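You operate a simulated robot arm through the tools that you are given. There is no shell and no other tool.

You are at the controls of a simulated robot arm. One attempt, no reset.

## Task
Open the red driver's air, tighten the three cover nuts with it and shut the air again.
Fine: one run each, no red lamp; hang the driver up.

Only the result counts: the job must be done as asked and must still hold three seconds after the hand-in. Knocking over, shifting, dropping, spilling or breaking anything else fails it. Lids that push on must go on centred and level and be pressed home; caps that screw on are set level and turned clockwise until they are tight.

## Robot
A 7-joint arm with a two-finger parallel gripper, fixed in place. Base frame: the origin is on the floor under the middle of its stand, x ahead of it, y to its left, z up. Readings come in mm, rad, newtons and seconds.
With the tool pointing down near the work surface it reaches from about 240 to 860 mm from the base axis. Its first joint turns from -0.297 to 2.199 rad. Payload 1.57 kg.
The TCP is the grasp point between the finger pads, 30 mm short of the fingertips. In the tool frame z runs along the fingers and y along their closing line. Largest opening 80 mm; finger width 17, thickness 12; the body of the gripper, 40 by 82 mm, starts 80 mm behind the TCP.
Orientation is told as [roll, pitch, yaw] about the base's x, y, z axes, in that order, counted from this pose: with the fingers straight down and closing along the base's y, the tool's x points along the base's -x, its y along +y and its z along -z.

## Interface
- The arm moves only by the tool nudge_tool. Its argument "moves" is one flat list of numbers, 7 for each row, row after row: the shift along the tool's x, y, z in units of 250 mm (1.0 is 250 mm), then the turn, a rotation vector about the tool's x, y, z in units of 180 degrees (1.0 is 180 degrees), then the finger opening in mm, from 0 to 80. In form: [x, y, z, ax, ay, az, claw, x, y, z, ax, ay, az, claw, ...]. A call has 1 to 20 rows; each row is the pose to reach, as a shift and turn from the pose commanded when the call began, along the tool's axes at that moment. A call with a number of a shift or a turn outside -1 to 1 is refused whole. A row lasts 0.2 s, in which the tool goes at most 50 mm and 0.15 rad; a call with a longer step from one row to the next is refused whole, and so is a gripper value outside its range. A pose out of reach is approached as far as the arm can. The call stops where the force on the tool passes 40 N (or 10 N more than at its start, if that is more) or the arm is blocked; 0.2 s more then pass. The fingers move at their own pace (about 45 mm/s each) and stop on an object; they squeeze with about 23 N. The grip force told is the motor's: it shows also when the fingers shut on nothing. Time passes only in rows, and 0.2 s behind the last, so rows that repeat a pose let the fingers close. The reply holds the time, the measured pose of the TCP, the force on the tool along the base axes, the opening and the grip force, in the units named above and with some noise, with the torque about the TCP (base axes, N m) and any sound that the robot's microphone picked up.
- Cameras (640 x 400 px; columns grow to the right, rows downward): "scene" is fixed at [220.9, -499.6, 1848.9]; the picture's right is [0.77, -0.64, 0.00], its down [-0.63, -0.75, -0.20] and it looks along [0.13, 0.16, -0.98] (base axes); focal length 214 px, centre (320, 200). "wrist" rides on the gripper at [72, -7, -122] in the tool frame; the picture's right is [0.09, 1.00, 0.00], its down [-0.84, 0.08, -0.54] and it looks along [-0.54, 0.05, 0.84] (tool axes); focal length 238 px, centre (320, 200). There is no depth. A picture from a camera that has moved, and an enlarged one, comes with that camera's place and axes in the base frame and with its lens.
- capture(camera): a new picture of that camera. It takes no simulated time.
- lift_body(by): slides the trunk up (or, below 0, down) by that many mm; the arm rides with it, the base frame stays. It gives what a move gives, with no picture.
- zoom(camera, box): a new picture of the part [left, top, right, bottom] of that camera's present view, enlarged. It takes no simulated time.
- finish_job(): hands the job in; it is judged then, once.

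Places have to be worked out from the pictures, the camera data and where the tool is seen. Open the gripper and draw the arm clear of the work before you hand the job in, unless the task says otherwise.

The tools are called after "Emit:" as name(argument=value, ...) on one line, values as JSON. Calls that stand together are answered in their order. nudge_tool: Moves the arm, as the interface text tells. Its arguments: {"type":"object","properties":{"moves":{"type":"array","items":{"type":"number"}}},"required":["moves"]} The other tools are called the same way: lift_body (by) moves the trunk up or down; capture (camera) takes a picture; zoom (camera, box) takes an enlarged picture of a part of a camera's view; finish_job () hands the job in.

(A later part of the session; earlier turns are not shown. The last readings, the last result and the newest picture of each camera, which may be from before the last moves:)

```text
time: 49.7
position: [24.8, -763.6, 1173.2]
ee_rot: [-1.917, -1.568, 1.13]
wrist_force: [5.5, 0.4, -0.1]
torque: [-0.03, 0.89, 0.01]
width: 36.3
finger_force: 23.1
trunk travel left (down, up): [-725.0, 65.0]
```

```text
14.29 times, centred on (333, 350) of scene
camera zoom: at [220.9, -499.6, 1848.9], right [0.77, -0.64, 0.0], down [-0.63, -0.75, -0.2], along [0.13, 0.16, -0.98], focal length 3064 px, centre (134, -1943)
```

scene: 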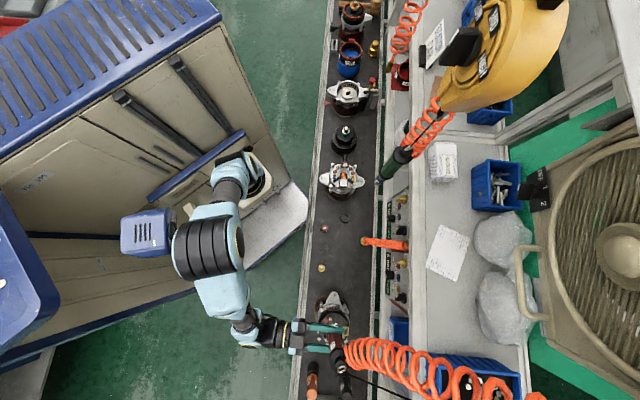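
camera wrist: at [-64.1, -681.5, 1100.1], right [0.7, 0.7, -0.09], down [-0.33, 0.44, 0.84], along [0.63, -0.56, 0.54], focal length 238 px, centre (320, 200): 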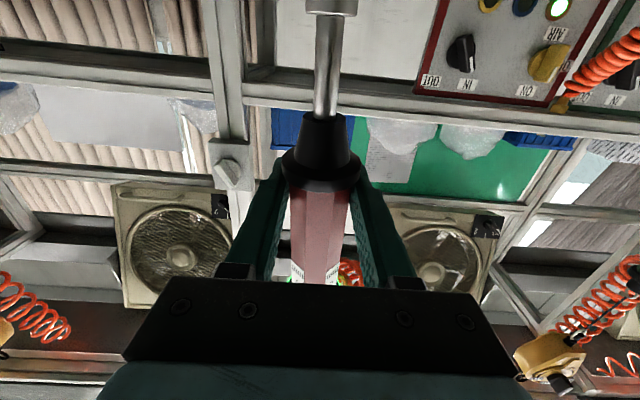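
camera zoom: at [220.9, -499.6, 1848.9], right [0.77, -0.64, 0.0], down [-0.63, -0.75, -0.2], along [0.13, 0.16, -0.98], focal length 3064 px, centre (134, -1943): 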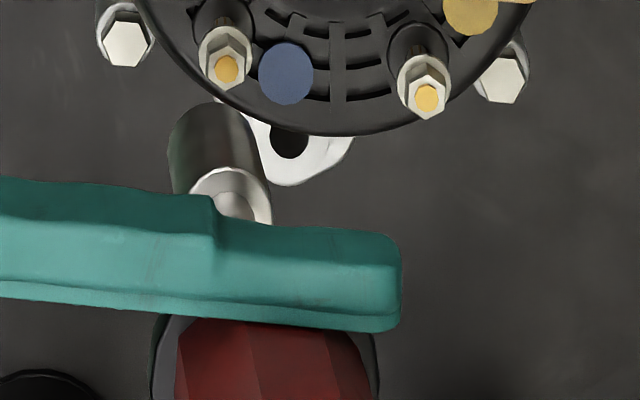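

I'll zoom in both cameras on the socket to quantify any tilt.

Emit:
zoom(camera="scene", box=[326, 342, 350, 360])

Emit:
zoom(camera="wrist", box=[280, 0, 380, 70])

Emit:
zoom(camera="wrist", box=[270, 90, 370, 290])

```text
16.00 times, centred on (338, 351) of scene
camera zoom: at [220.9, -499.6, 1848.9], right [0.77, -0.64, 0.0], down [-0.63, -0.75, -0.2], along [0.13, 0.16, -0.98], focal length 3432 px, centre (32, -2216)
```

zoom: 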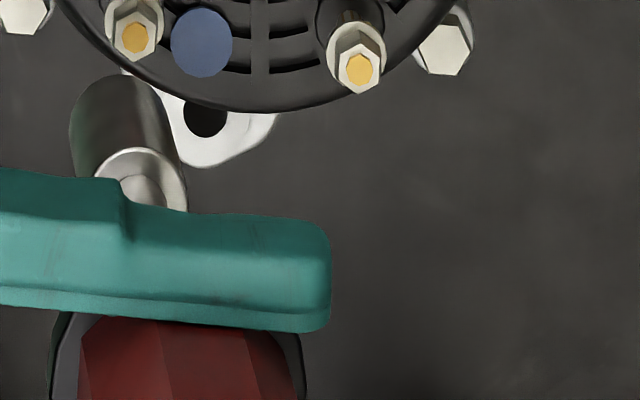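

```text
5.71 times, centred on (330, 35) of wrist
camera zoom: at [-64.1, -681.5, 1100.1], right [0.7, 0.7, -0.09], down [-0.33, 0.44, 0.84], along [0.63, -0.56, 0.54], focal length 1362 px, centre (263, 1143)
```

zoom: 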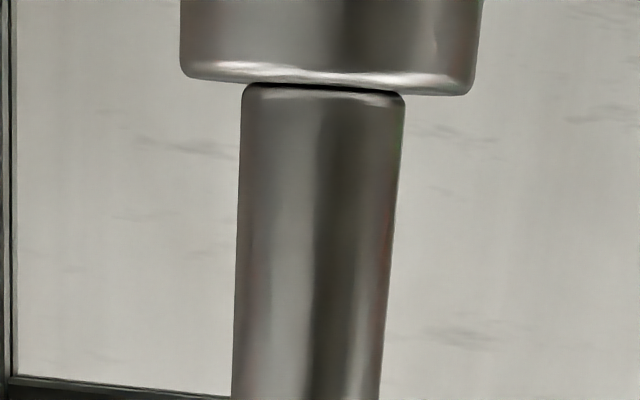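

```text
2.00 times, centred on (320, 190) of wrist
camera zoom: at [-64.1, -681.5, 1100.1], right [0.7, 0.7, -0.09], down [-0.33, 0.44, 0.84], along [0.63, -0.56, 0.54], focal length 477 px, centre (320, 220)
```

zoom: 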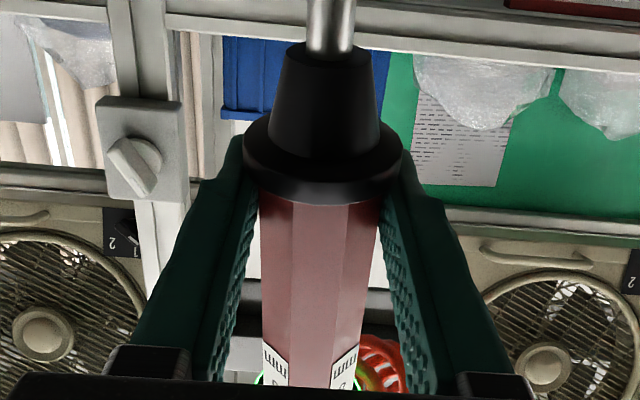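

The driver slipped ~4 mm up in the grip and leans only ~1.7°, which is acceptable; the tip sits about 4 mm toward −e1. Combining the estimates I'll shift +4.8 mm along the line, +2.5 mm in depth, and descend 17 mm to check again.

Emit:
nudge_tool(moves=[0.02, 0.01, 0.005, 0, 0, 0, 20, 0.045, 0.0192, 0.01, 0, 0, 0, 20, 0.068, 0.0192, 0.01, 0, 0, 0, 20, 0.068, 0.0192, 0.01, 0, 0, 0, 20])

Emit:
zoom(camera="scene", box=[324, 332, 344, 347])

Emit:
zoom(camera="wrist", box=[280, 0, 380, 70])

```text
time: 50.7
position: [31.9, -760.0, 1155.3]
ee_rot: [-1.821, -1.569, 1.033]
wrist_force: [5.3, 0.3, 0.5]
torque: [-0.05, 0.78, 0.04]
width: 36.1
finger_force: 23.4
trunk travel left (down, up): [-725.0, 65.0]
```

```text
16.00 times, centred on (334, 340) of scene
camera zoom: at [220.9, -499.6, 1848.9], right [0.77, -0.64, 0.0], down [-0.63, -0.75, -0.2], along [0.13, 0.16, -0.98], focal length 3432 px, centre (96, -2032)
```

zoom: 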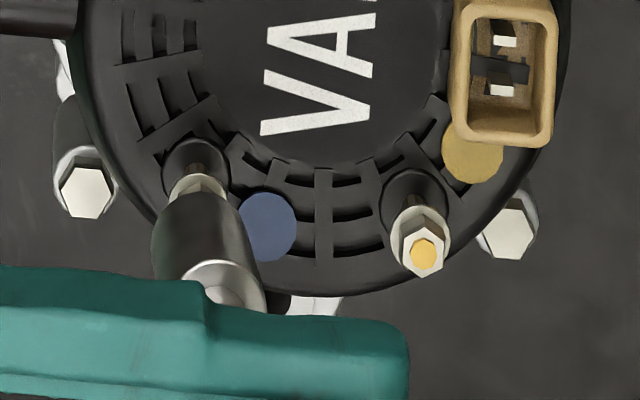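

```text
5.71 times, centred on (330, 35) of wrist
camera zoom: at [-57.3, -679.5, 1082.7], right [0.7, 0.7, -0.09], down [-0.33, 0.44, 0.84], along [0.63, -0.56, 0.54], focal length 1362 px, centre (263, 1143)
```

zoom: 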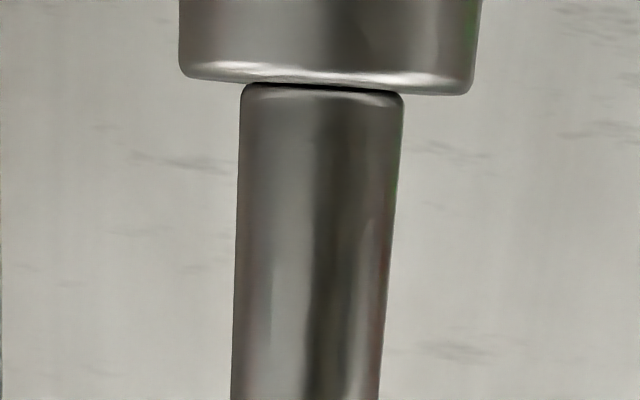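

Alignment over N2 looks good (within ~1 mm). Descending steadily over the nut and into contact.

Emit:
nudge_tool(moves=[0.008, -0.003, 0, 0, 0, 0, 20, 0.016, -0.003, 0, 0, 0, 0, 20, 0.024, -0.003, 0, 0, 0, 0, 20, 0.032, -0.003, 0, 0, 0, 0, 20, 0.04, -0.003, 0, 0, 0, 0, 20, 0.048, -0.003, 0, 0, 0, 0, 20, 0.056, -0.003, 0, 0, 0, 0, 20])

Emit:
zoom(camera="scene", box=[324, 332, 344, 347])

```text
time: 52.3
position: [32.8, -762.3, 1140.3]
ee_rot: [-1.626, -1.57, 0.842]
wrist_force: [5.7, -0.2, 0.7]
torque: [-0.05, 0.74, 0.01]
width: 36.4
finger_force: 23.0
trunk travel left (down, up): [-725.0, 65.0]
```

```text
16.00 times, centred on (334, 340) of scene
camera zoom: at [220.9, -499.6, 1848.9], right [0.77, -0.64, 0.0], down [-0.63, -0.75, -0.2], along [0.13, 0.16, -0.98], focal length 3432 px, centre (96, -2032)
```

zoom: 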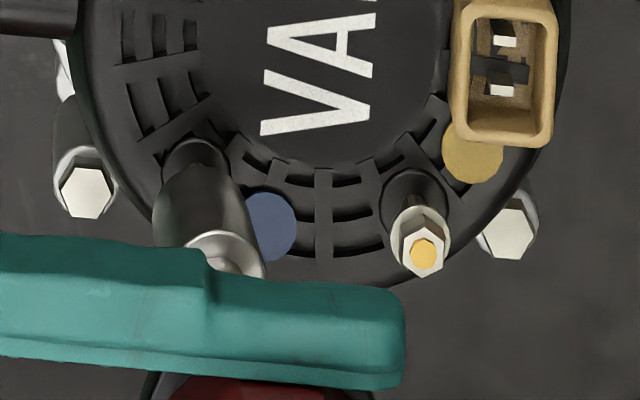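

The socket is just over the stud; a 1 mm trim is still needed. Continuing the descent with that trim.

Emit:
nudge_tool(moves=[0.006, -0.003, -0.002, 0, 0, 0, 20, 0.012, -0.005, -0.003, 0, 0, 0, 20, 0.018, -0.005, -0.003, 0, 0, 0, 20, 0.024, -0.005, -0.003, 0, 0, 0, 20, 0.03, -0.005, -0.003, 0, 0, 0, 20, 0.036, -0.005, -0.003, 0, 0, 0, 20, 0.042, -0.005, -0.003, 0, 0, 0, 20, 0.048, -0.005, -0.003, 0, 0, 0, 20])

Emit:
zoom(camera="scene", box=[324, 332, 344, 347])

Emit:
zoom(camera="scene", box=[380, 245, 412, 305])

```text
time: 54.1
position: [29.8, -763.7, 1130.1]
ee_rot: [-2.237, -1.569, 1.452]
wrist_force: [5.9, 0.6, 1.6]
torque: [0.09, 0.62, 0.05]
width: 36.4
finger_force: 23.4
trunk travel left (down, up): [-725.0, 65.0]
```

```text
16.00 times, centred on (334, 340) of scene
camera zoom: at [220.9, -499.6, 1848.9], right [0.77, -0.64, 0.0], down [-0.63, -0.75, -0.2], along [0.13, 0.16, -0.98], focal length 3432 px, centre (96, -2032)
```

zoom: 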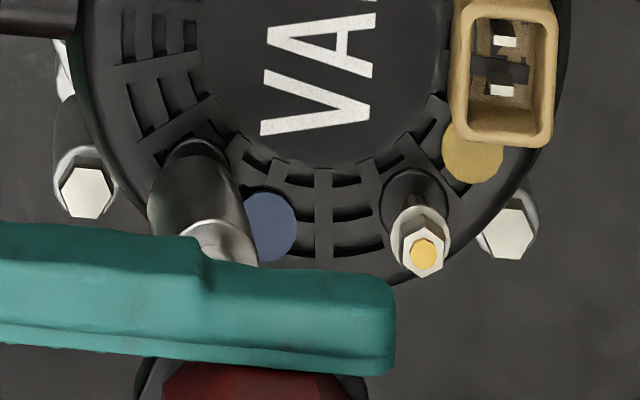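

```text
6.67 times, centred on (396, 275) of scene
camera zoom: at [220.9, -499.6, 1848.9], right [0.77, -0.64, 0.0], down [-0.63, -0.75, -0.2], along [0.13, 0.16, -0.98], focal length 1430 px, centre (-187, -300)
```

zoom: 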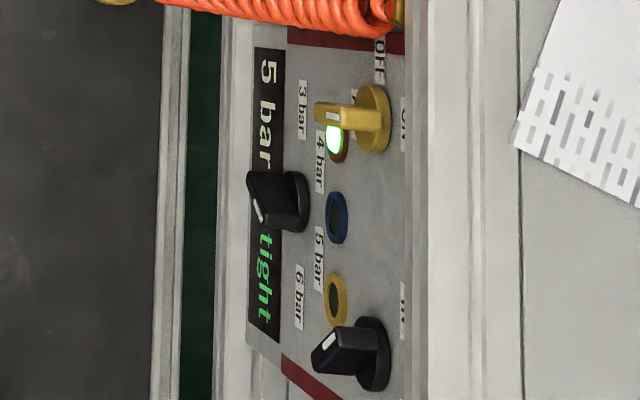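

Still free and aligned. Continuing down gently to contact.

Emit:
nudge_tool(moves=[0.004, 0, 0, 0, 0, 0, 20, 0.008, -0.002, 0, 0, 0, 0, 20, 0.012, -0.003, 0, 0, 0, 0, 20, 0.016, -0.003, 0, 0, 0, 0, 20, 0.02, -0.003, 0, 0, 0, 0, 20, 0.024, -0.003, 0, 0, 0, 0, 20])

Emit:
zoom(camera="scene", box=[380, 245, 412, 305])

```text
time: 55.5
position: [30.0, -764.9, 1124.5]
ee_rot: [-2.179, -1.567, 1.391]
wrist_force: [9.7, -1.2, 6.2]
torque: [-0.18, 0.14, 0.07]
width: 36.0
finger_force: 23.0
trunk travel left (down, up): [-725.0, 65.0]
```

```text
6.67 times, centred on (396, 275) of scene
camera zoom: at [220.9, -499.6, 1848.9], right [0.77, -0.64, 0.0], down [-0.63, -0.75, -0.2], along [0.13, 0.16, -0.98], focal length 1430 px, centre (-187, -300)
```

zoom: 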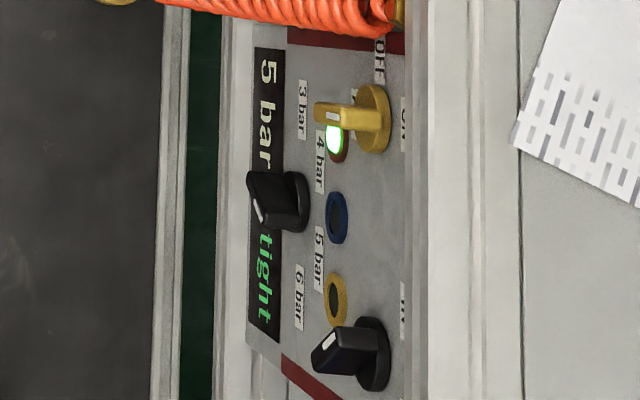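

Contact at N2 (z force 6 N). Continuing the same push into the run.

Emit:
nudge_tool(moves=[0.003, 0, 0, 0, 0, 0, 20, 0.006, 0, 0, 0, 0, 0, 20, 0.009, 0, 0, 0, 0, 0, 20, 0.012, 0, 0, 0, 0, 0, 20])

Emit:
zoom(camera="scene", box=[380, 245, 412, 305])

Emit:
zoom(camera="scene", box=[306, 308, 370, 368])

```text
time: 56.5
position: [28.7, -764.8, 1122.7]
ee_rot: [-2.021, -1.566, 1.235]
wrist_force: [4.4, 0.3, 13.7]
torque: [-0.07, 0.63, 0.14]
width: 36.4
finger_force: 23.0
trunk travel left (down, up): [-725.0, 65.0]
```

```text
6.67 times, centred on (396, 275) of scene
camera zoom: at [220.9, -499.6, 1848.9], right [0.77, -0.64, 0.0], down [-0.63, -0.75, -0.2], along [0.13, 0.16, -0.98], focal length 1430 px, centre (-187, -300)
```

zoom: 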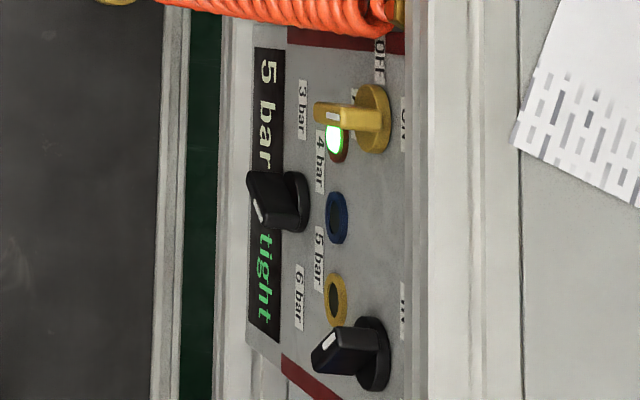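

```text
6.67 times, centred on (338, 338) of scene
camera zoom: at [220.9, -499.6, 1848.9], right [0.77, -0.64, 0.0], down [-0.63, -0.75, -0.2], along [0.13, 0.16, -0.98], focal length 1430 px, centre (200, -720)
```

zoom: 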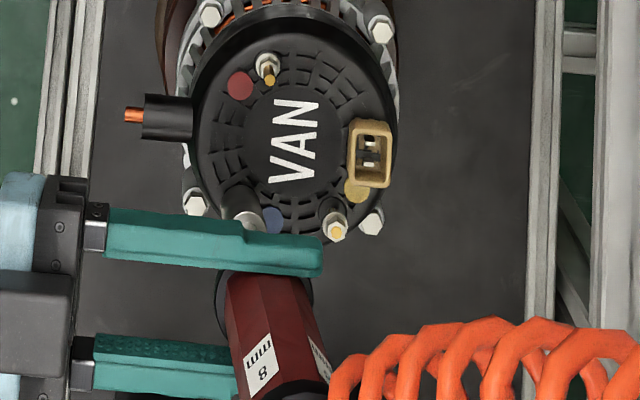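

About 14 N now; the blue lamp has not lit yet. Pressing slightly further in the same stroke.

Emit:
nudge_tool(moves=[0.003, 0, 0, 0, 0, 0, 20, 0.006, 0, 0, 0, 0, 0, 20, 0.008, 0, 0, 0, 0, 0, 20])

Emit:
zoom(camera="scene", box=[380, 245, 412, 305])

Emit:
zoom(camera="scene", box=[306, 318, 370, 378])

```text
time: 57.3
position: [28.5, -763.3, 1121.3]
ee_rot: [-2.307, -1.564, 1.518]
wrist_force: [2.4, -3.7, 31.9]
torque: [-0.5, 0.95, 0.01]
width: 36.3
finger_force: 22.8
trunk travel left (down, up): [-725.0, 65.0]
```

```text
6.67 times, centred on (396, 275) of scene
camera zoom: at [220.9, -499.6, 1848.9], right [0.77, -0.64, 0.0], down [-0.63, -0.75, -0.2], along [0.13, 0.16, -0.98], focal length 1430 px, centre (-187, -300)
```

zoom: 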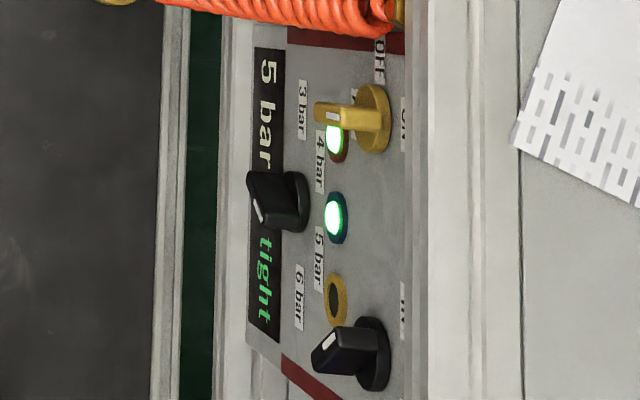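

```text
6.67 times, centred on (338, 348) of scene
camera zoom: at [220.9, -499.6, 1848.9], right [0.77, -0.64, 0.0], down [-0.63, -0.75, -0.2], along [0.13, 0.16, -0.98], focal length 1430 px, centre (200, -787)
```

zoom: 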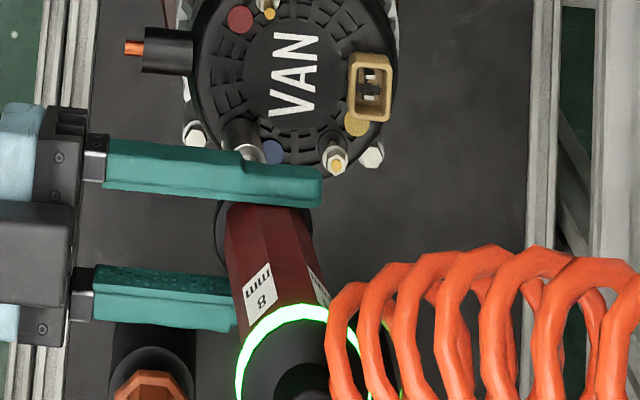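

N2's lamp is now green too and the driver collar glows green. Lifting straight up 48 mm.

Emit:
nudge_tool(moves=[-0.02, 0, 0, 0, 0, 0, 20, -0.07, 0, 0, 0, 0, 0, 20, -0.13, 0, 0, 0, 0, 0, 20, -0.2, 0, 0, 0, 0, 0, 20, -0.2, 0, 0, 0, 0, 0, 20])

Emit:
zoom(camera="scene", box=[324, 332, 344, 347])

Emit:
capture(camera="wrist")

Emit:
zoom(camera="wrist", box=[280, 0, 380, 70])

```text
time: 58.5
position: [31.7, -762.1, 1168.7]
ee_rot: [-1.478, -1.57, 0.692]
wrist_force: [5.8, -0.2, 0.5]
torque: [-0.02, 0.82, 0.04]
width: 36.2
finger_force: 23.4
trunk travel left (down, up): [-725.0, 65.0]
```

```text
16.00 times, centred on (334, 340) of scene
camera zoom: at [220.9, -499.6, 1848.9], right [0.77, -0.64, 0.0], down [-0.63, -0.75, -0.2], along [0.13, 0.16, -0.98], focal length 3432 px, centre (96, -2032)
```

zoom: 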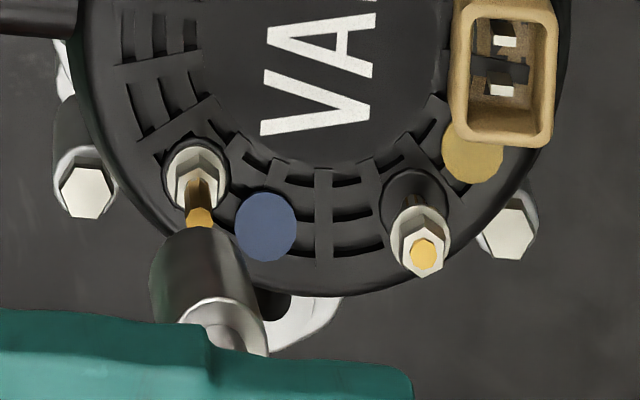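

```text
taken
camera wrist: at [-58.4, -680.7, 1095.8], right [0.7, 0.7, -0.09], down [-0.33, 0.44, 0.84], along [0.63, -0.56, 0.54], focal length 238 px, centre (320, 200)
```

wrist: 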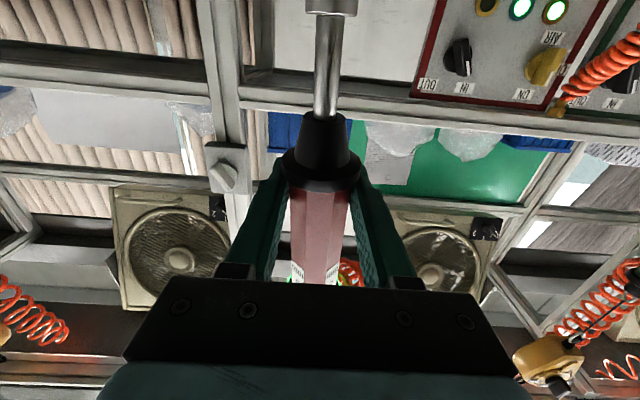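

```text
5.71 times, centred on (330, 35) of wrist
camera zoom: at [-58.4, -680.7, 1095.8], right [0.7, 0.7, -0.09], down [-0.33, 0.44, 0.84], along [0.63, -0.56, 0.54], focal length 1362 px, centre (263, 1143)
```

zoom: 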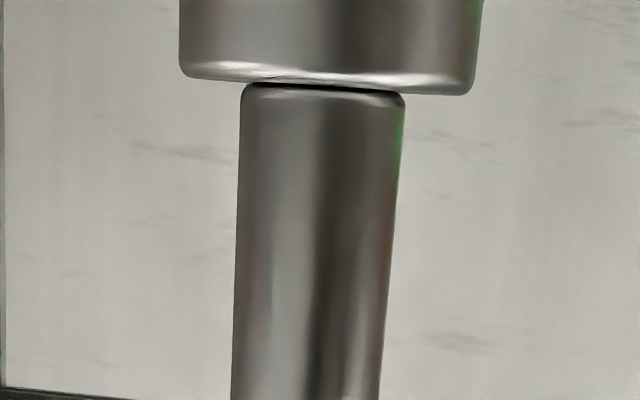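

N2 is seated with its stud exposed, and the driver hasn't shifted in the grip. Moving to N3: −1.8 mm along the line, +48 mm in depth, at this height.

Emit:
nudge_tool(moves=[0, -0.002, 0.05, 0, 0, 0, 20, 0, -0.004, 0.11, 0, 0, 0, 20, 0, -0.006, 0.16, 0, 0, 0, 20, 0, -0.007, 0.192, 0, 0, 0, 20, 0, -0.007, 0.192, 0, 0, 0, 20])

Emit:
zoom(camera="scene", box=[334, 332, 354, 347])

Emit:
zoom(camera="scene", box=[306, 308, 370, 368])

Emit:
zoom(camera="wrist", box=[280, 0, 380, 70])

```text
time: 59.7
position: [64.0, -797.9, 1168.5]
ee_rot: [-1.985, -1.568, 1.202]
wrist_force: [5.0, 1.6, 0.1]
torque: [-0.27, 0.66, 0.08]
width: 36.2
finger_force: 22.8
trunk travel left (down, up): [-725.0, 65.0]
```

```text
16.00 times, centred on (344, 340) of scene
camera zoom: at [220.9, -499.6, 1848.9], right [0.77, -0.64, 0.0], down [-0.63, -0.75, -0.2], along [0.13, 0.16, -0.98], focal length 3432 px, centre (-64, -2032)
```

zoom: 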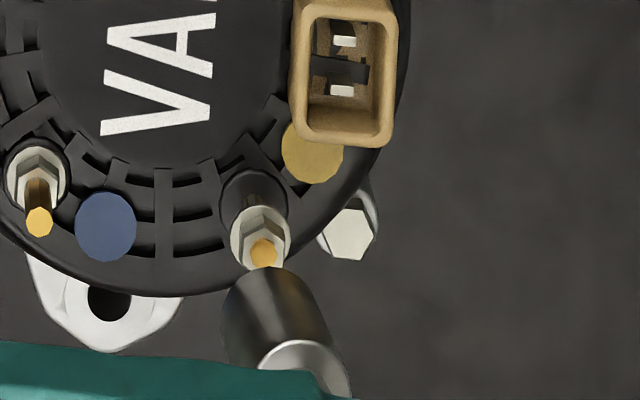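

```text
6.67 times, centred on (338, 338) of scene
camera zoom: at [220.9, -499.6, 1848.9], right [0.77, -0.64, 0.0], down [-0.63, -0.75, -0.2], along [0.13, 0.16, -0.98], focal length 1430 px, centre (200, -720)
```

zoom: 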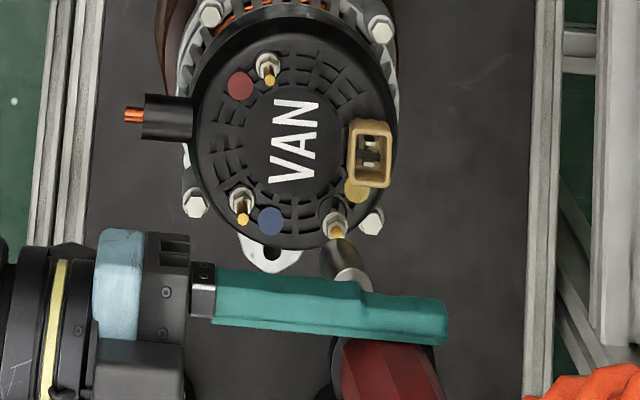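

```text
5.71 times, centred on (330, 35) of wrist
camera zoom: at [-26.4, -717.3, 1096.0], right [0.7, 0.7, -0.09], down [-0.33, 0.44, 0.84], along [0.63, -0.56, 0.54], focal length 1362 px, centre (263, 1143)
```

zoom: 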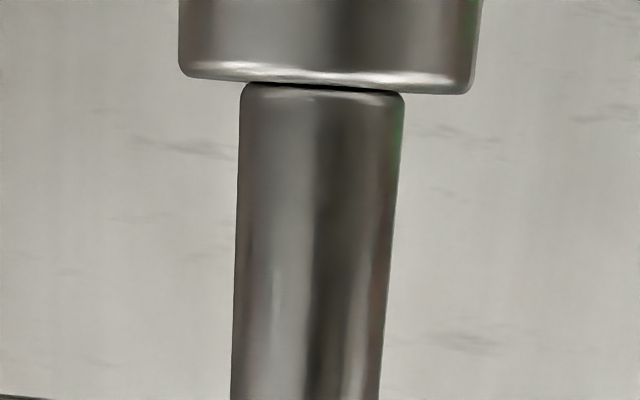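

N3 alignment is within about 0.6 mm already. I'll trim +0.8 mm along the line and descend 28 mm onto the stud.

Emit:
nudge_tool(moves=[0.008, 0.003, 0.001, 0, 0, 0, 20, 0.016, 0.003, 0.001, 0, 0, 0, 20, 0.024, 0.003, 0.001, 0, 0, 0, 20, 0.032, 0.003, 0.001, 0, 0, 0, 20, 0.04, 0.003, 0.001, 0, 0, 0, 20, 0.048, 0.003, 0.001, 0, 0, 0, 20, 0.056, 0.003, 0.001, 0, 0, 0, 20, 0.064, 0.003, 0.001, 0, 0, 0, 20, 0.072, 0.003, 0.001, 0, 0, 0, 20, 0.08, 0.003, 0.001, 0, 0, 0, 20, 0.088, 0.003, 0.001, 0, 0, 0, 20, 0.096, 0.003, 0.001, 0, 0, 0, 20])

Emit:
zoom(camera="scene", box=[334, 332, 354, 347])

```text
time: 62.3
position: [63.8, -797.0, 1142.9]
ee_rot: [-1.963, -1.569, 1.175]
wrist_force: [4.2, 2.2, 0.5]
torque: [-0.23, 0.59, 0.07]
width: 36.4
finger_force: 23.2
trunk travel left (down, up): [-725.0, 65.0]
```

```text
16.00 times, centred on (344, 340) of scene
camera zoom: at [220.9, -499.6, 1848.9], right [0.77, -0.64, 0.0], down [-0.63, -0.75, -0.2], along [0.13, 0.16, -0.98], focal length 3432 px, centre (-64, -2032)
```

zoom: 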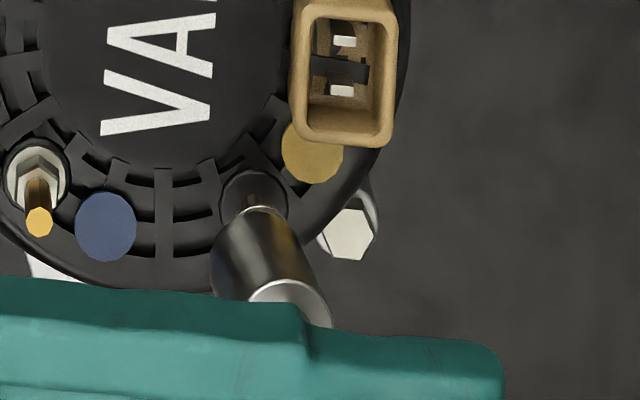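

Well aligned (within ~1 mm). Continuing down toward contact.

Emit:
nudge_tool(moves=[0.006, 0, 0.001, 0, 0, 0, 20, 0.012, 0, 0.002, 0, 0, 0, 20, 0.018, 0, 0.002, 0, 0, 0, 20, 0.024, 0, 0.002, 0, 0, 0, 20, 0.03, 0, 0.002, 0, 0, 0, 20, 0.036, 0, 0.002, 0, 0, 0, 20, 0.042, 0, 0.002, 0, 0, 0, 20, 0.048, 0, 0.002, 0, 0, 0, 20, 0.054, 0, 0.002, 0, 0, 0, 20, 0.06, 0, 0.002, 0, 0, 0, 20])

Emit:
zoom(camera="scene", box=[334, 332, 354, 347])

Emit:
zoom(camera="scene", box=[380, 245, 412, 305])

```text
time: 64.5
position: [63.8, -798.0, 1129.6]
ee_rot: [-1.939, -1.569, 1.153]
wrist_force: [5.6, 1.9, 1.4]
torque: [-0.31, 0.37, 0.04]
width: 36.6
finger_force: 23.4
trunk travel left (down, up): [-725.0, 65.0]
```

```text
16.00 times, centred on (344, 340) of scene
camera zoom: at [220.9, -499.6, 1848.9], right [0.77, -0.64, 0.0], down [-0.63, -0.75, -0.2], along [0.13, 0.16, -0.98], focal length 3432 px, centre (-64, -2032)
```

zoom: 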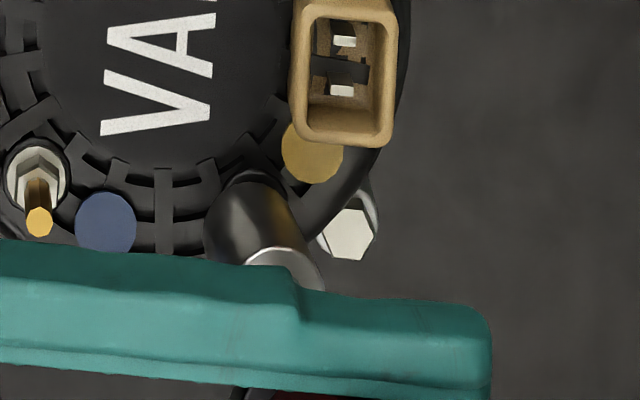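

```text
6.67 times, centred on (396, 275) of scene
camera zoom: at [220.9, -499.6, 1848.9], right [0.77, -0.64, 0.0], down [-0.63, -0.75, -0.2], along [0.13, 0.16, -0.98], focal length 1430 px, centre (-187, -300)
```

zoom: 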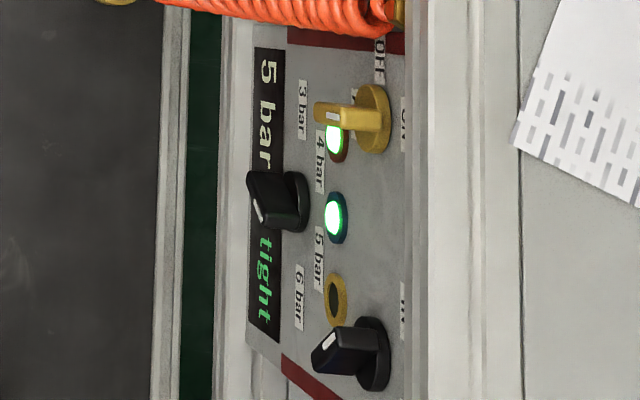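

Good alignment. Continuing at 1 mm per row into contact.

Emit:
nudge_tool(moves=[0.004, 0, 0.001, 0, 0, 0, 20, 0.008, 0, 0.002, 0, 0, 0, 20, 0.012, 0, 0.002, 0, 0, 0, 20, 0.016, 0, 0.002, 0, 0, 0, 20, 0.02, 0, 0.002, 0, 0, 0, 20, 0.024, 0, 0.002, 0, 0, 0, 20, 0.027, 0, 0.002, 0, 0, 0, 20])

Emit:
zoom(camera="scene", box=[380, 245, 412, 305])

```text
time: 66.1
position: [62.8, -798.3, 1121.6]
ee_rot: [-2.027, -1.567, 1.244]
wrist_force: [2.7, 0.3, 7.6]
torque: [-0.42, 0.62, 0.07]
width: 36.6
finger_force: 23.0
trunk travel left (down, up): [-725.0, 65.0]
```

```text
6.67 times, centred on (396, 275) of scene
camera zoom: at [220.9, -499.6, 1848.9], right [0.77, -0.64, 0.0], down [-0.63, -0.75, -0.2], along [0.13, 0.16, -0.98], focal length 1430 px, centre (-187, -300)
```

zoom: 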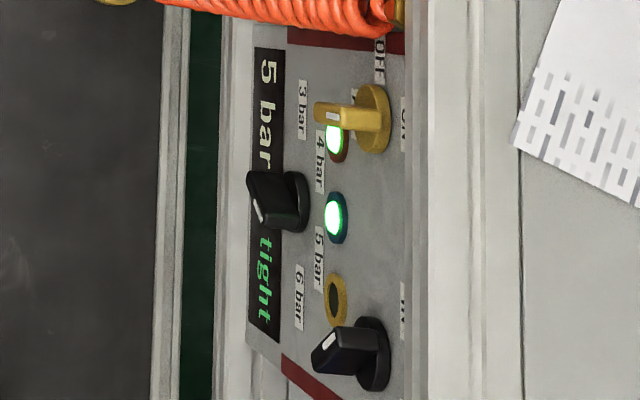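

Contact at N3 (z force ≈7.6 N). Pressing on in the same stroke.

Emit:
nudge_tool(moves=[0.003, 0, 0, 0, 0, 0, 20, 0.006, 0, 0, 0, 0, 0, 20, 0.009, 0, 0, 0, 0, 0, 20, 0.012, 0, 0, 0, 0, 0, 20, 0.015, 0, 0, 0, 0, 0, 20])

Emit:
zoom(camera="scene", box=[380, 245, 412, 305])

Emit:
zoom(camera="scene", box=[306, 318, 370, 378])

```text
time: 67.3
position: [64.3, -797.8, 1121.0]
ee_rot: [-2.396, -1.564, 1.61]
wrist_force: [0.2, 1.5, 29.7]
torque: [-0.28, 0.88, 0.07]
width: 36.5
finger_force: 23.0
trunk travel left (down, up): [-725.0, 65.0]
```

```text
6.67 times, centred on (396, 275) of scene
camera zoom: at [220.9, -499.6, 1848.9], right [0.77, -0.64, 0.0], down [-0.63, -0.75, -0.2], along [0.13, 0.16, -0.98], focal length 1430 px, centre (-187, -300)
```

zoom: 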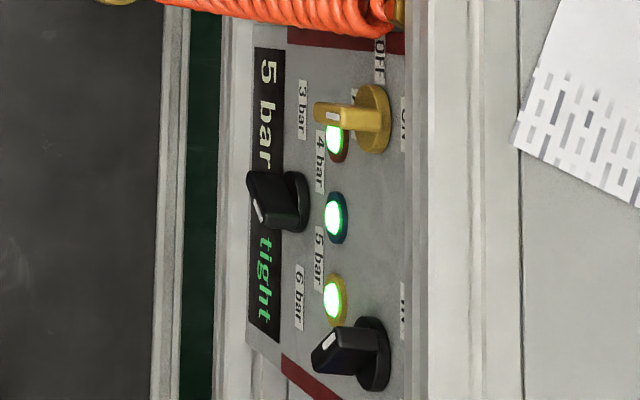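

```text
6.67 times, centred on (338, 348) of scene
camera zoom: at [220.9, -499.6, 1848.9], right [0.77, -0.64, 0.0], down [-0.63, -0.75, -0.2], along [0.13, 0.16, -0.98], focal length 1430 px, centre (200, -787)
```

zoom: 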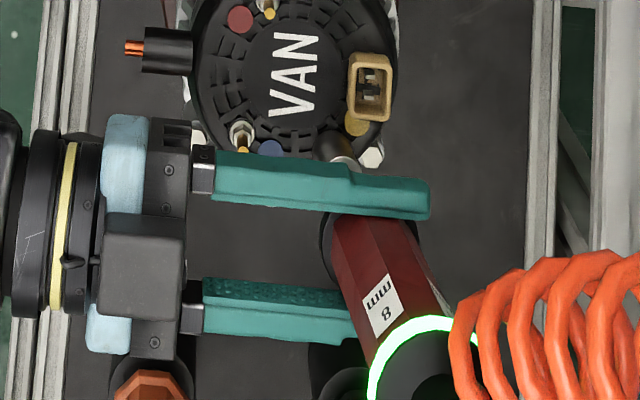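

All three lamps are green with no red. Lifting straight off N3 by 50 mm.

Emit:
nudge_tool(moves=[-0.02, 0, 0, 0, 0, 0, 20, -0.07, 0, 0, 0, 0, 0, 20, -0.13, 0, 0, 0, 0, 0, 20, -0.2, 0, 0, 0, 0, 0, 20, -0.2, 0, 0, 0, 0, 0, 20])

Emit:
zoom(camera="scene", box=[310, 305, 374, 355])

Emit:
zoom(camera="wrist", box=[340, 0, 600, 140])

```text
time: 68.5
position: [66.0, -797.8, 1167.0]
ee_rot: [-1.747, -1.569, 0.962]
wrist_force: [5.2, 1.1, 0.3]
torque: [-0.27, 0.65, 0.08]
width: 36.6
finger_force: 23.0
trunk travel left (down, up): [-725.0, 65.0]
```

```text
8.00 times, centred on (342, 330) of scene
camera zoom: at [220.9, -499.6, 1848.9], right [0.77, -0.64, 0.0], down [-0.63, -0.75, -0.2], along [0.13, 0.16, -0.98], focal length 1716 px, centre (144, -840)
```

zoom: 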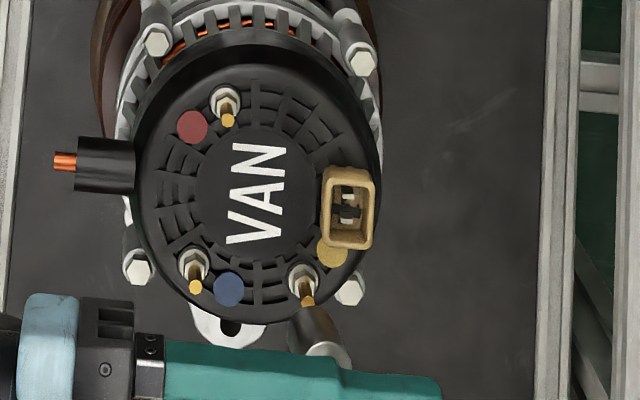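

```text
2.46 times, centred on (470, 70) of wrist
camera zoom: at [-25.0, -716.6, 1095.4], right [0.7, 0.7, -0.09], down [-0.33, 0.44, 0.84], along [0.63, -0.56, 0.54], focal length 587 px, centre (-49, 520)
```

zoom: 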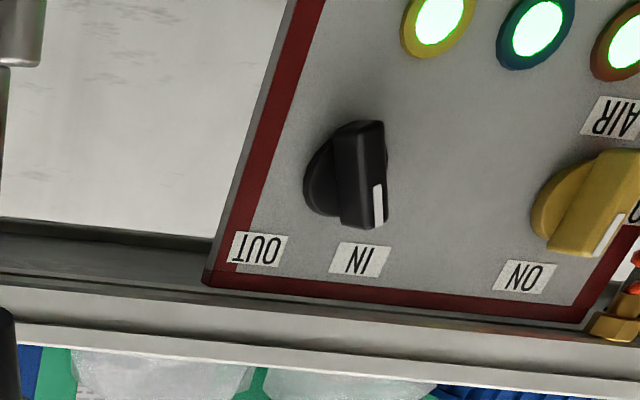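

All three nuts are seated. Now carrying the driver back: up and along the bench to a point in front of its hanging place.

Emit:
nudge_tool(moves=[-0.08, 0, 0, 0, 0, 0, 20, -0.15, 0.04, -0.01, 0, 0, 0, 20, -0.21, 0.12, -0.02, 0, 0, 0, 20, -0.26, 0.22, -0.03, 0, 0, 0, 20, -0.3, 0.32, -0.04, 0, 0, 0, 20, -0.32, 0.42, -0.043, 0, 0, 0, 20, -0.32, 0.49, -0.043, 0, 0, 0, 20, -0.32, 0.49, -0.043, 0, 0, 0, 20])

Emit:
capture(camera="wrist")

Emit:
zoom(camera="scene", box=[320, 280, 448, 380])

```text
time: 70.3
position: [144.4, -704.2, 1250.0]
ee_rot: [-2.26, -1.568, 1.473]
wrist_force: [2.3, -2.2, 1.1]
torque: [0.13, 0.16, -0.01]
width: 36.0
finger_force: 22.8
trunk travel left (down, up): [-725.0, 65.0]
```

```text
taken
camera wrist: at [53.9, -622.3, 1175.9], right [0.71, 0.7, -0.09], down [-0.33, 0.44, 0.84], along [0.63, -0.56, 0.54], focal length 238 px, centre (320, 200)
```

wrist: 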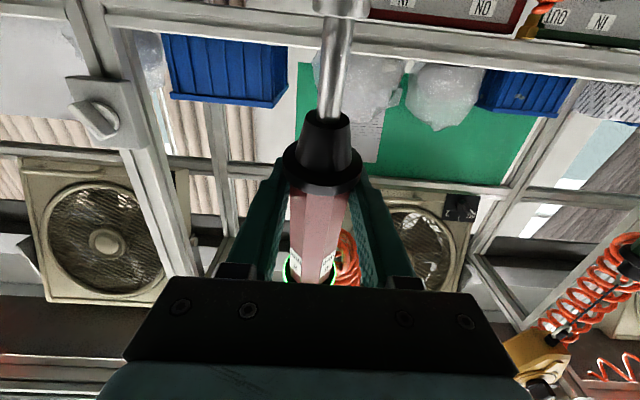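

```text
4.00 times, centred on (384, 330) of scene
camera zoom: at [220.9, -499.6, 1848.9], right [0.77, -0.64, 0.0], down [-0.63, -0.75, -0.2], along [0.13, 0.16, -0.98], focal length 858 px, centre (64, -320)
```

zoom: 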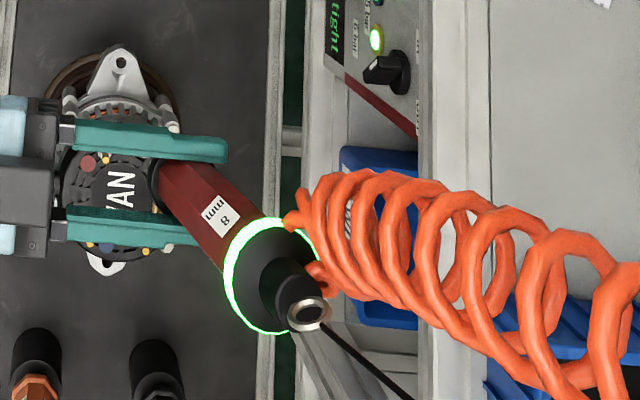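

The driver is in front of its hanging place and looks vertical again. Advancing the 87 mm back to the original hang position.

Emit:
nudge_tool(moves=[0.004, 0.001, 0.12, 0, 0, 0, 20, 0.008, 0.002, 0.24, 0, 0, 0, 20, 0.012, 0.003, 0.32, 0, 0, 0, 20, 0.012, 0.003, 0.347, 0, 0, 0, 20, 0.012, 0.003, 0.347, 0, 0, 0, 20])

Emit:
zoom(camera="scene", box=[368, 308, 400, 328])

Emit:
zoom(camera="scene", box=[364, 305, 428, 370])

Emit:
capture(camera="wrist")

```text
time: 71.5
position: [204.7, -764.9, 1246.1]
ee_rot: [-2.104, -1.569, 1.318]
wrist_force: [-1.8, 1.6, 1.1]
torque: [-0.39, -0.42, 0.02]
width: 36.0
finger_force: 22.6
trunk travel left (down, up): [-725.0, 65.0]
```

```text
16.00 times, centred on (384, 318) of scene
camera zoom: at [220.9, -499.6, 1848.9], right [0.77, -0.64, 0.0], down [-0.63, -0.75, -0.2], along [0.13, 0.16, -0.98], focal length 3432 px, centre (-704, -1688)
```

zoom: 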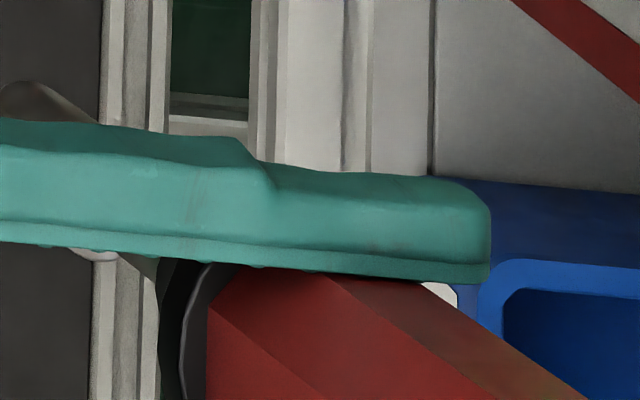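

```text
6.15 times, centred on (396, 338) of scene
camera zoom: at [220.9, -499.6, 1848.9], right [0.77, -0.64, 0.0], down [-0.63, -0.75, -0.2], along [0.13, 0.16, -0.98], focal length 1320 px, centre (-148, -646)
```

zoom: 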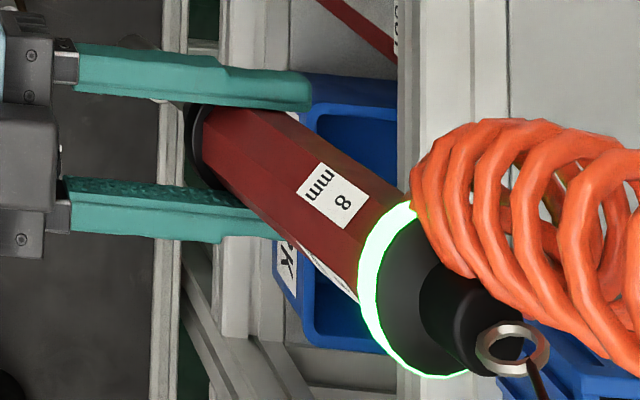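

```text
taken
camera wrist: at [115.9, -682.9, 1173.1], right [0.7, 0.7, -0.09], down [-0.33, 0.44, 0.84], along [0.63, -0.56, 0.54], focal length 238 px, centre (320, 200)
```

wrist: 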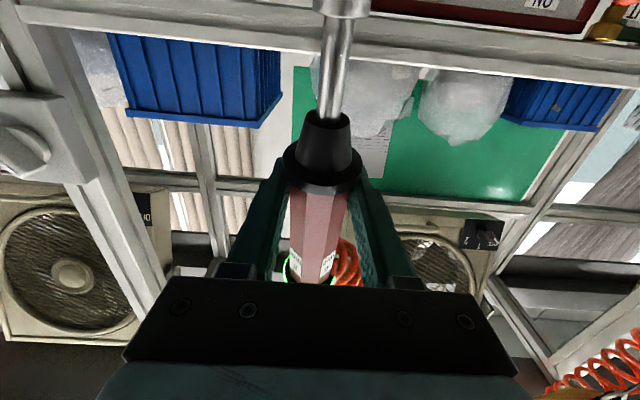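

In this view the driver's top leans toward the bench: compared with the original hanging picture, the top is ~35 mm and the tip ~21 mm off, i.e. roughly 11° of tilt in the grip. I'll measure it in the wrist camera before straightening it.

Emit:
zoom(camera="wrist", box=[280, 0, 380, 70])

Emit:
zoom(camera="wrist", box=[270, 90, 370, 290])

Emit:
zoom(camera="scene", box=[352, 300, 432, 370])

```text
5.71 times, centred on (330, 35) of wrist
camera zoom: at [115.9, -682.9, 1173.1], right [0.7, 0.7, -0.09], down [-0.33, 0.44, 0.84], along [0.63, -0.56, 0.54], focal length 1362 px, centre (263, 1143)
```

zoom: 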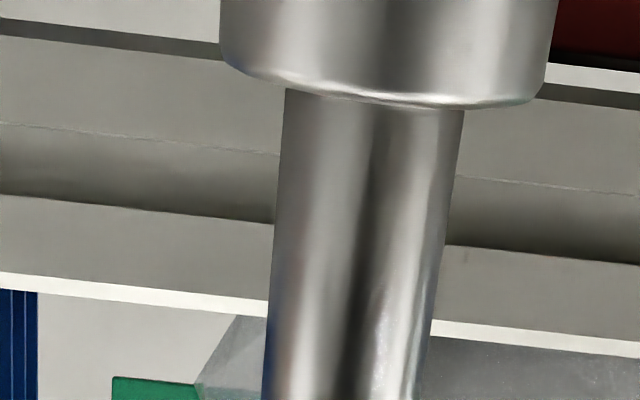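

```text
2.00 times, centred on (320, 190) of wrist
camera zoom: at [115.9, -682.9, 1173.1], right [0.7, 0.7, -0.09], down [-0.33, 0.44, 0.84], along [0.63, -0.56, 0.54], focal length 477 px, centre (320, 220)
```

zoom: 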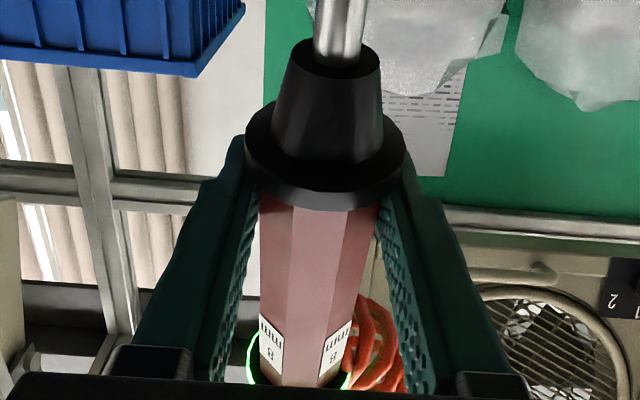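

```text
5.71 times, centred on (392, 335) of scene
camera zoom: at [220.9, -499.6, 1848.9], right [0.77, -0.64, 0.0], down [-0.63, -0.75, -0.2], along [0.13, 0.16, -0.98], focal length 1226 px, centre (-91, -571)
```

zoom: 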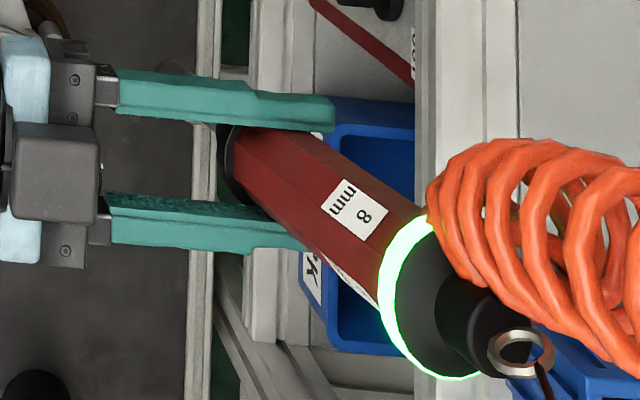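

The grip tilt is about 10° purely around the closing axis. I'll rotate the tool −10° about its y-axis at the hang position so the driver hangs vertical again, with a ~1 mm position trim.

Emit:
nudge_tool(moves=[0, 0.001, 0.002, 0, -0.0185, 0, 20, 0, 0.002, 0.004, 0, -0.037, 0, 20, 0, 0.004, 0.006, 0, -0.0556, 0, 20, 0, 0.004, 0.006, 0, -0.0556, 0, 20])

Emit:
zoom(camera="scene", box=[364, 305, 428, 370])

Emit:
zoom(camera="scene", box=[368, 308, 400, 328])

Emit:
zoom(camera="wrist", box=[280, 0, 380, 70])

```text
time: 72.5
position: [207.6, -765.0, 1244.3]
ee_rot: [-3.138, -1.395, 2.35]
wrist_force: [-0.4, 0.5, 1.0]
torque: [-0.13, -0.17, 0.0]
width: 35.8
finger_force: 23.1
trunk travel left (down, up): [-725.0, 65.0]
```

```text
6.15 times, centred on (396, 338) of scene
camera zoom: at [220.9, -499.6, 1848.9], right [0.77, -0.64, 0.0], down [-0.63, -0.75, -0.2], along [0.13, 0.16, -0.98], focal length 1320 px, centre (-148, -646)
```

zoom: 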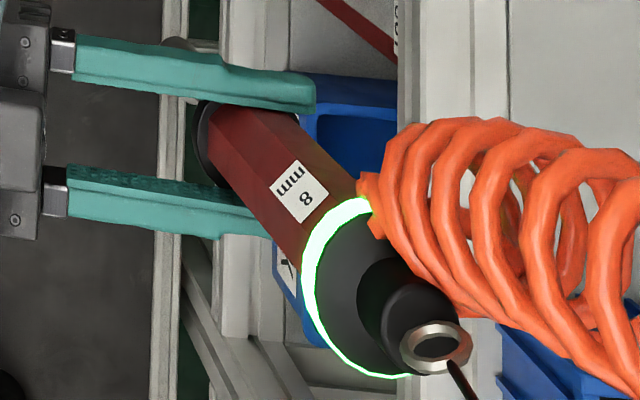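

```text
16.00 times, centred on (384, 318) of scene
camera zoom: at [220.9, -499.6, 1848.9], right [0.77, -0.64, 0.0], down [-0.63, -0.75, -0.2], along [0.13, 0.16, -0.98], focal length 3432 px, centre (-704, -1688)
```

zoom: 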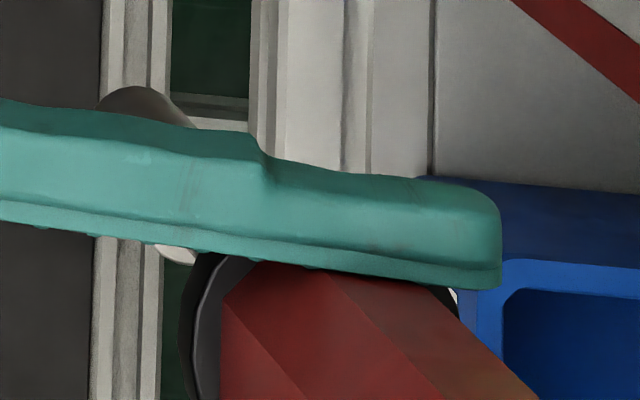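

```text
5.71 times, centred on (330, 35) of wrist
camera zoom: at [127.3, -693.9, 1152.1], right [0.72, 0.69, -0.09], down [-0.43, 0.54, 0.73], along [0.55, -0.48, 0.68], focal length 1362 px, centre (263, 1143)
```

zoom: 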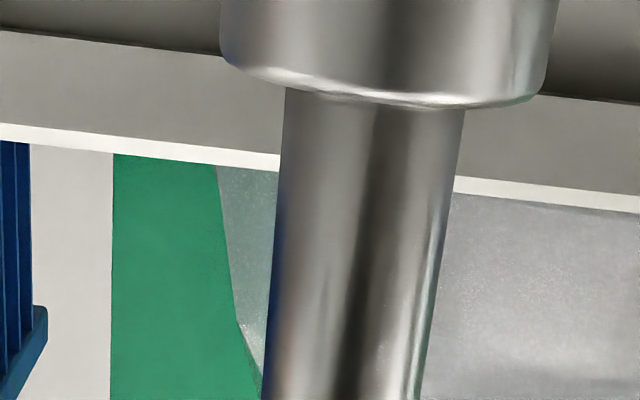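

Much closer: the tip matches its original picture position, and the top ring is still ~11 mm off. One more small rotation (−2.6°) and a −4 mm depth trim, then compare again.

Emit:
nudge_tool(moves=[-0.006, 0, -0.0066, 0, -0.0072, 0, 20, -0.012, 0, -0.0133, 0, -0.0144, 0, 20, -0.012, 0, -0.0133, 0, -0.0144, 0, 20])

Emit:
zoom(camera="scene", box=[364, 305, 428, 370])

Emit:
zoom(camera="scene", box=[368, 308, 400, 328])

```text
time: 73.3
position: [204.2, -764.0, 1247.8]
ee_rot: [-3.135, -1.35, 2.349]
wrist_force: [0.1, -0.5, 0.2]
torque: [0.01, -0.05, -0.01]
width: 35.8
finger_force: 22.9
trunk travel left (down, up): [-725.0, 65.0]
```

```text
6.15 times, centred on (396, 338) of scene
camera zoom: at [220.9, -499.6, 1848.9], right [0.77, -0.64, 0.0], down [-0.63, -0.75, -0.2], along [0.13, 0.16, -0.98], focal length 1320 px, centre (-148, -646)
```

zoom: 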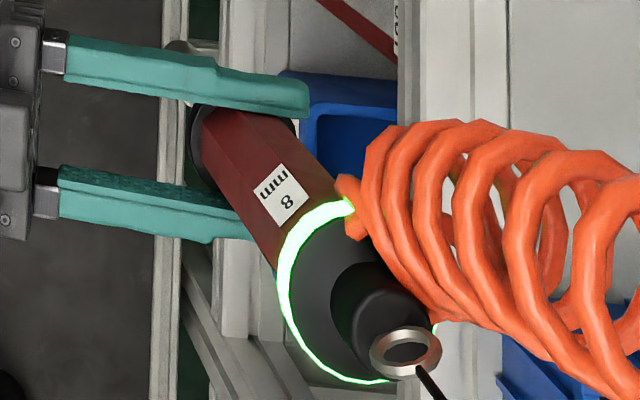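

```text
16.00 times, centred on (384, 318) of scene
camera zoom: at [220.9, -499.6, 1848.9], right [0.77, -0.64, 0.0], down [-0.63, -0.75, -0.2], along [0.13, 0.16, -0.98], focal length 3432 px, centre (-704, -1688)
```

zoom: 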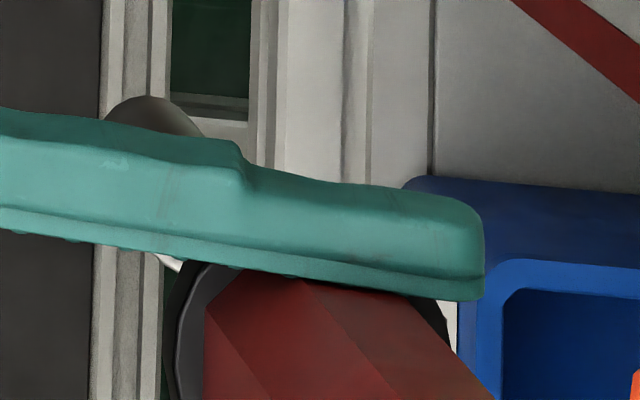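

The driver's picture now matches its original hanging position, and forces and torques are near zero. Opening the fingers to let it hang.

Emit:
nudge_tool(moves=[0, 0, 0, 0, 0, 0, 45, 0, 0, 0, 0, 0, 0, 60, 0, 0, 0, 0, 0, 0, 80, 0, 0, 0, 0, 0, 0, 80, 0, 0, 0, 0, 0, 0, 80])

Emit:
zoom(camera="scene", box=[364, 305, 428, 370])

Emit:
capture(camera="wrist")

```text
time: 74.5
position: [203.5, -763.3, 1247.8]
ee_rot: [-3.137, -1.351, 2.349]
wrist_force: [0.9, -0.1, 0.3]
torque: [-0.03, -0.03, -0.03]
width: 79.8
finger_force: 0.0
trunk travel left (down, up): [-725.0, 65.0]
```

```text
6.15 times, centred on (396, 338) of scene
camera zoom: at [220.9, -499.6, 1848.9], right [0.77, -0.64, 0.0], down [-0.63, -0.75, -0.2], along [0.13, 0.16, -0.98], focal length 1320 px, centre (-148, -646)
```

zoom: 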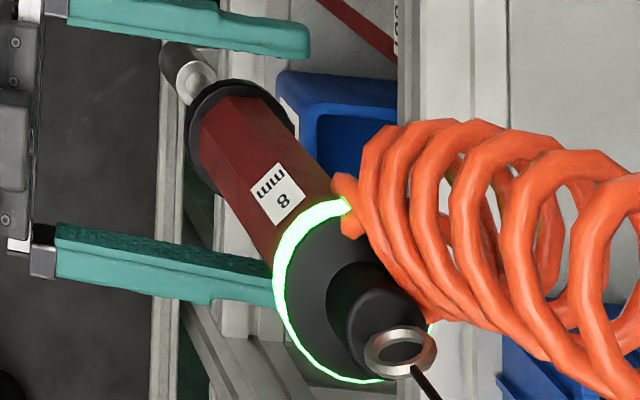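

```text
taken
camera wrist: at [127.1, -694.7, 1150.5], right [0.72, 0.69, -0.09], down [-0.45, 0.56, 0.7], along [0.53, -0.46, 0.71], focal length 238 px, centre (320, 200)
```

wrist: 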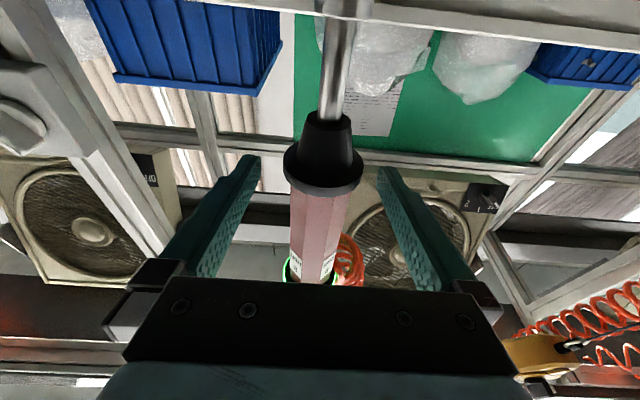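

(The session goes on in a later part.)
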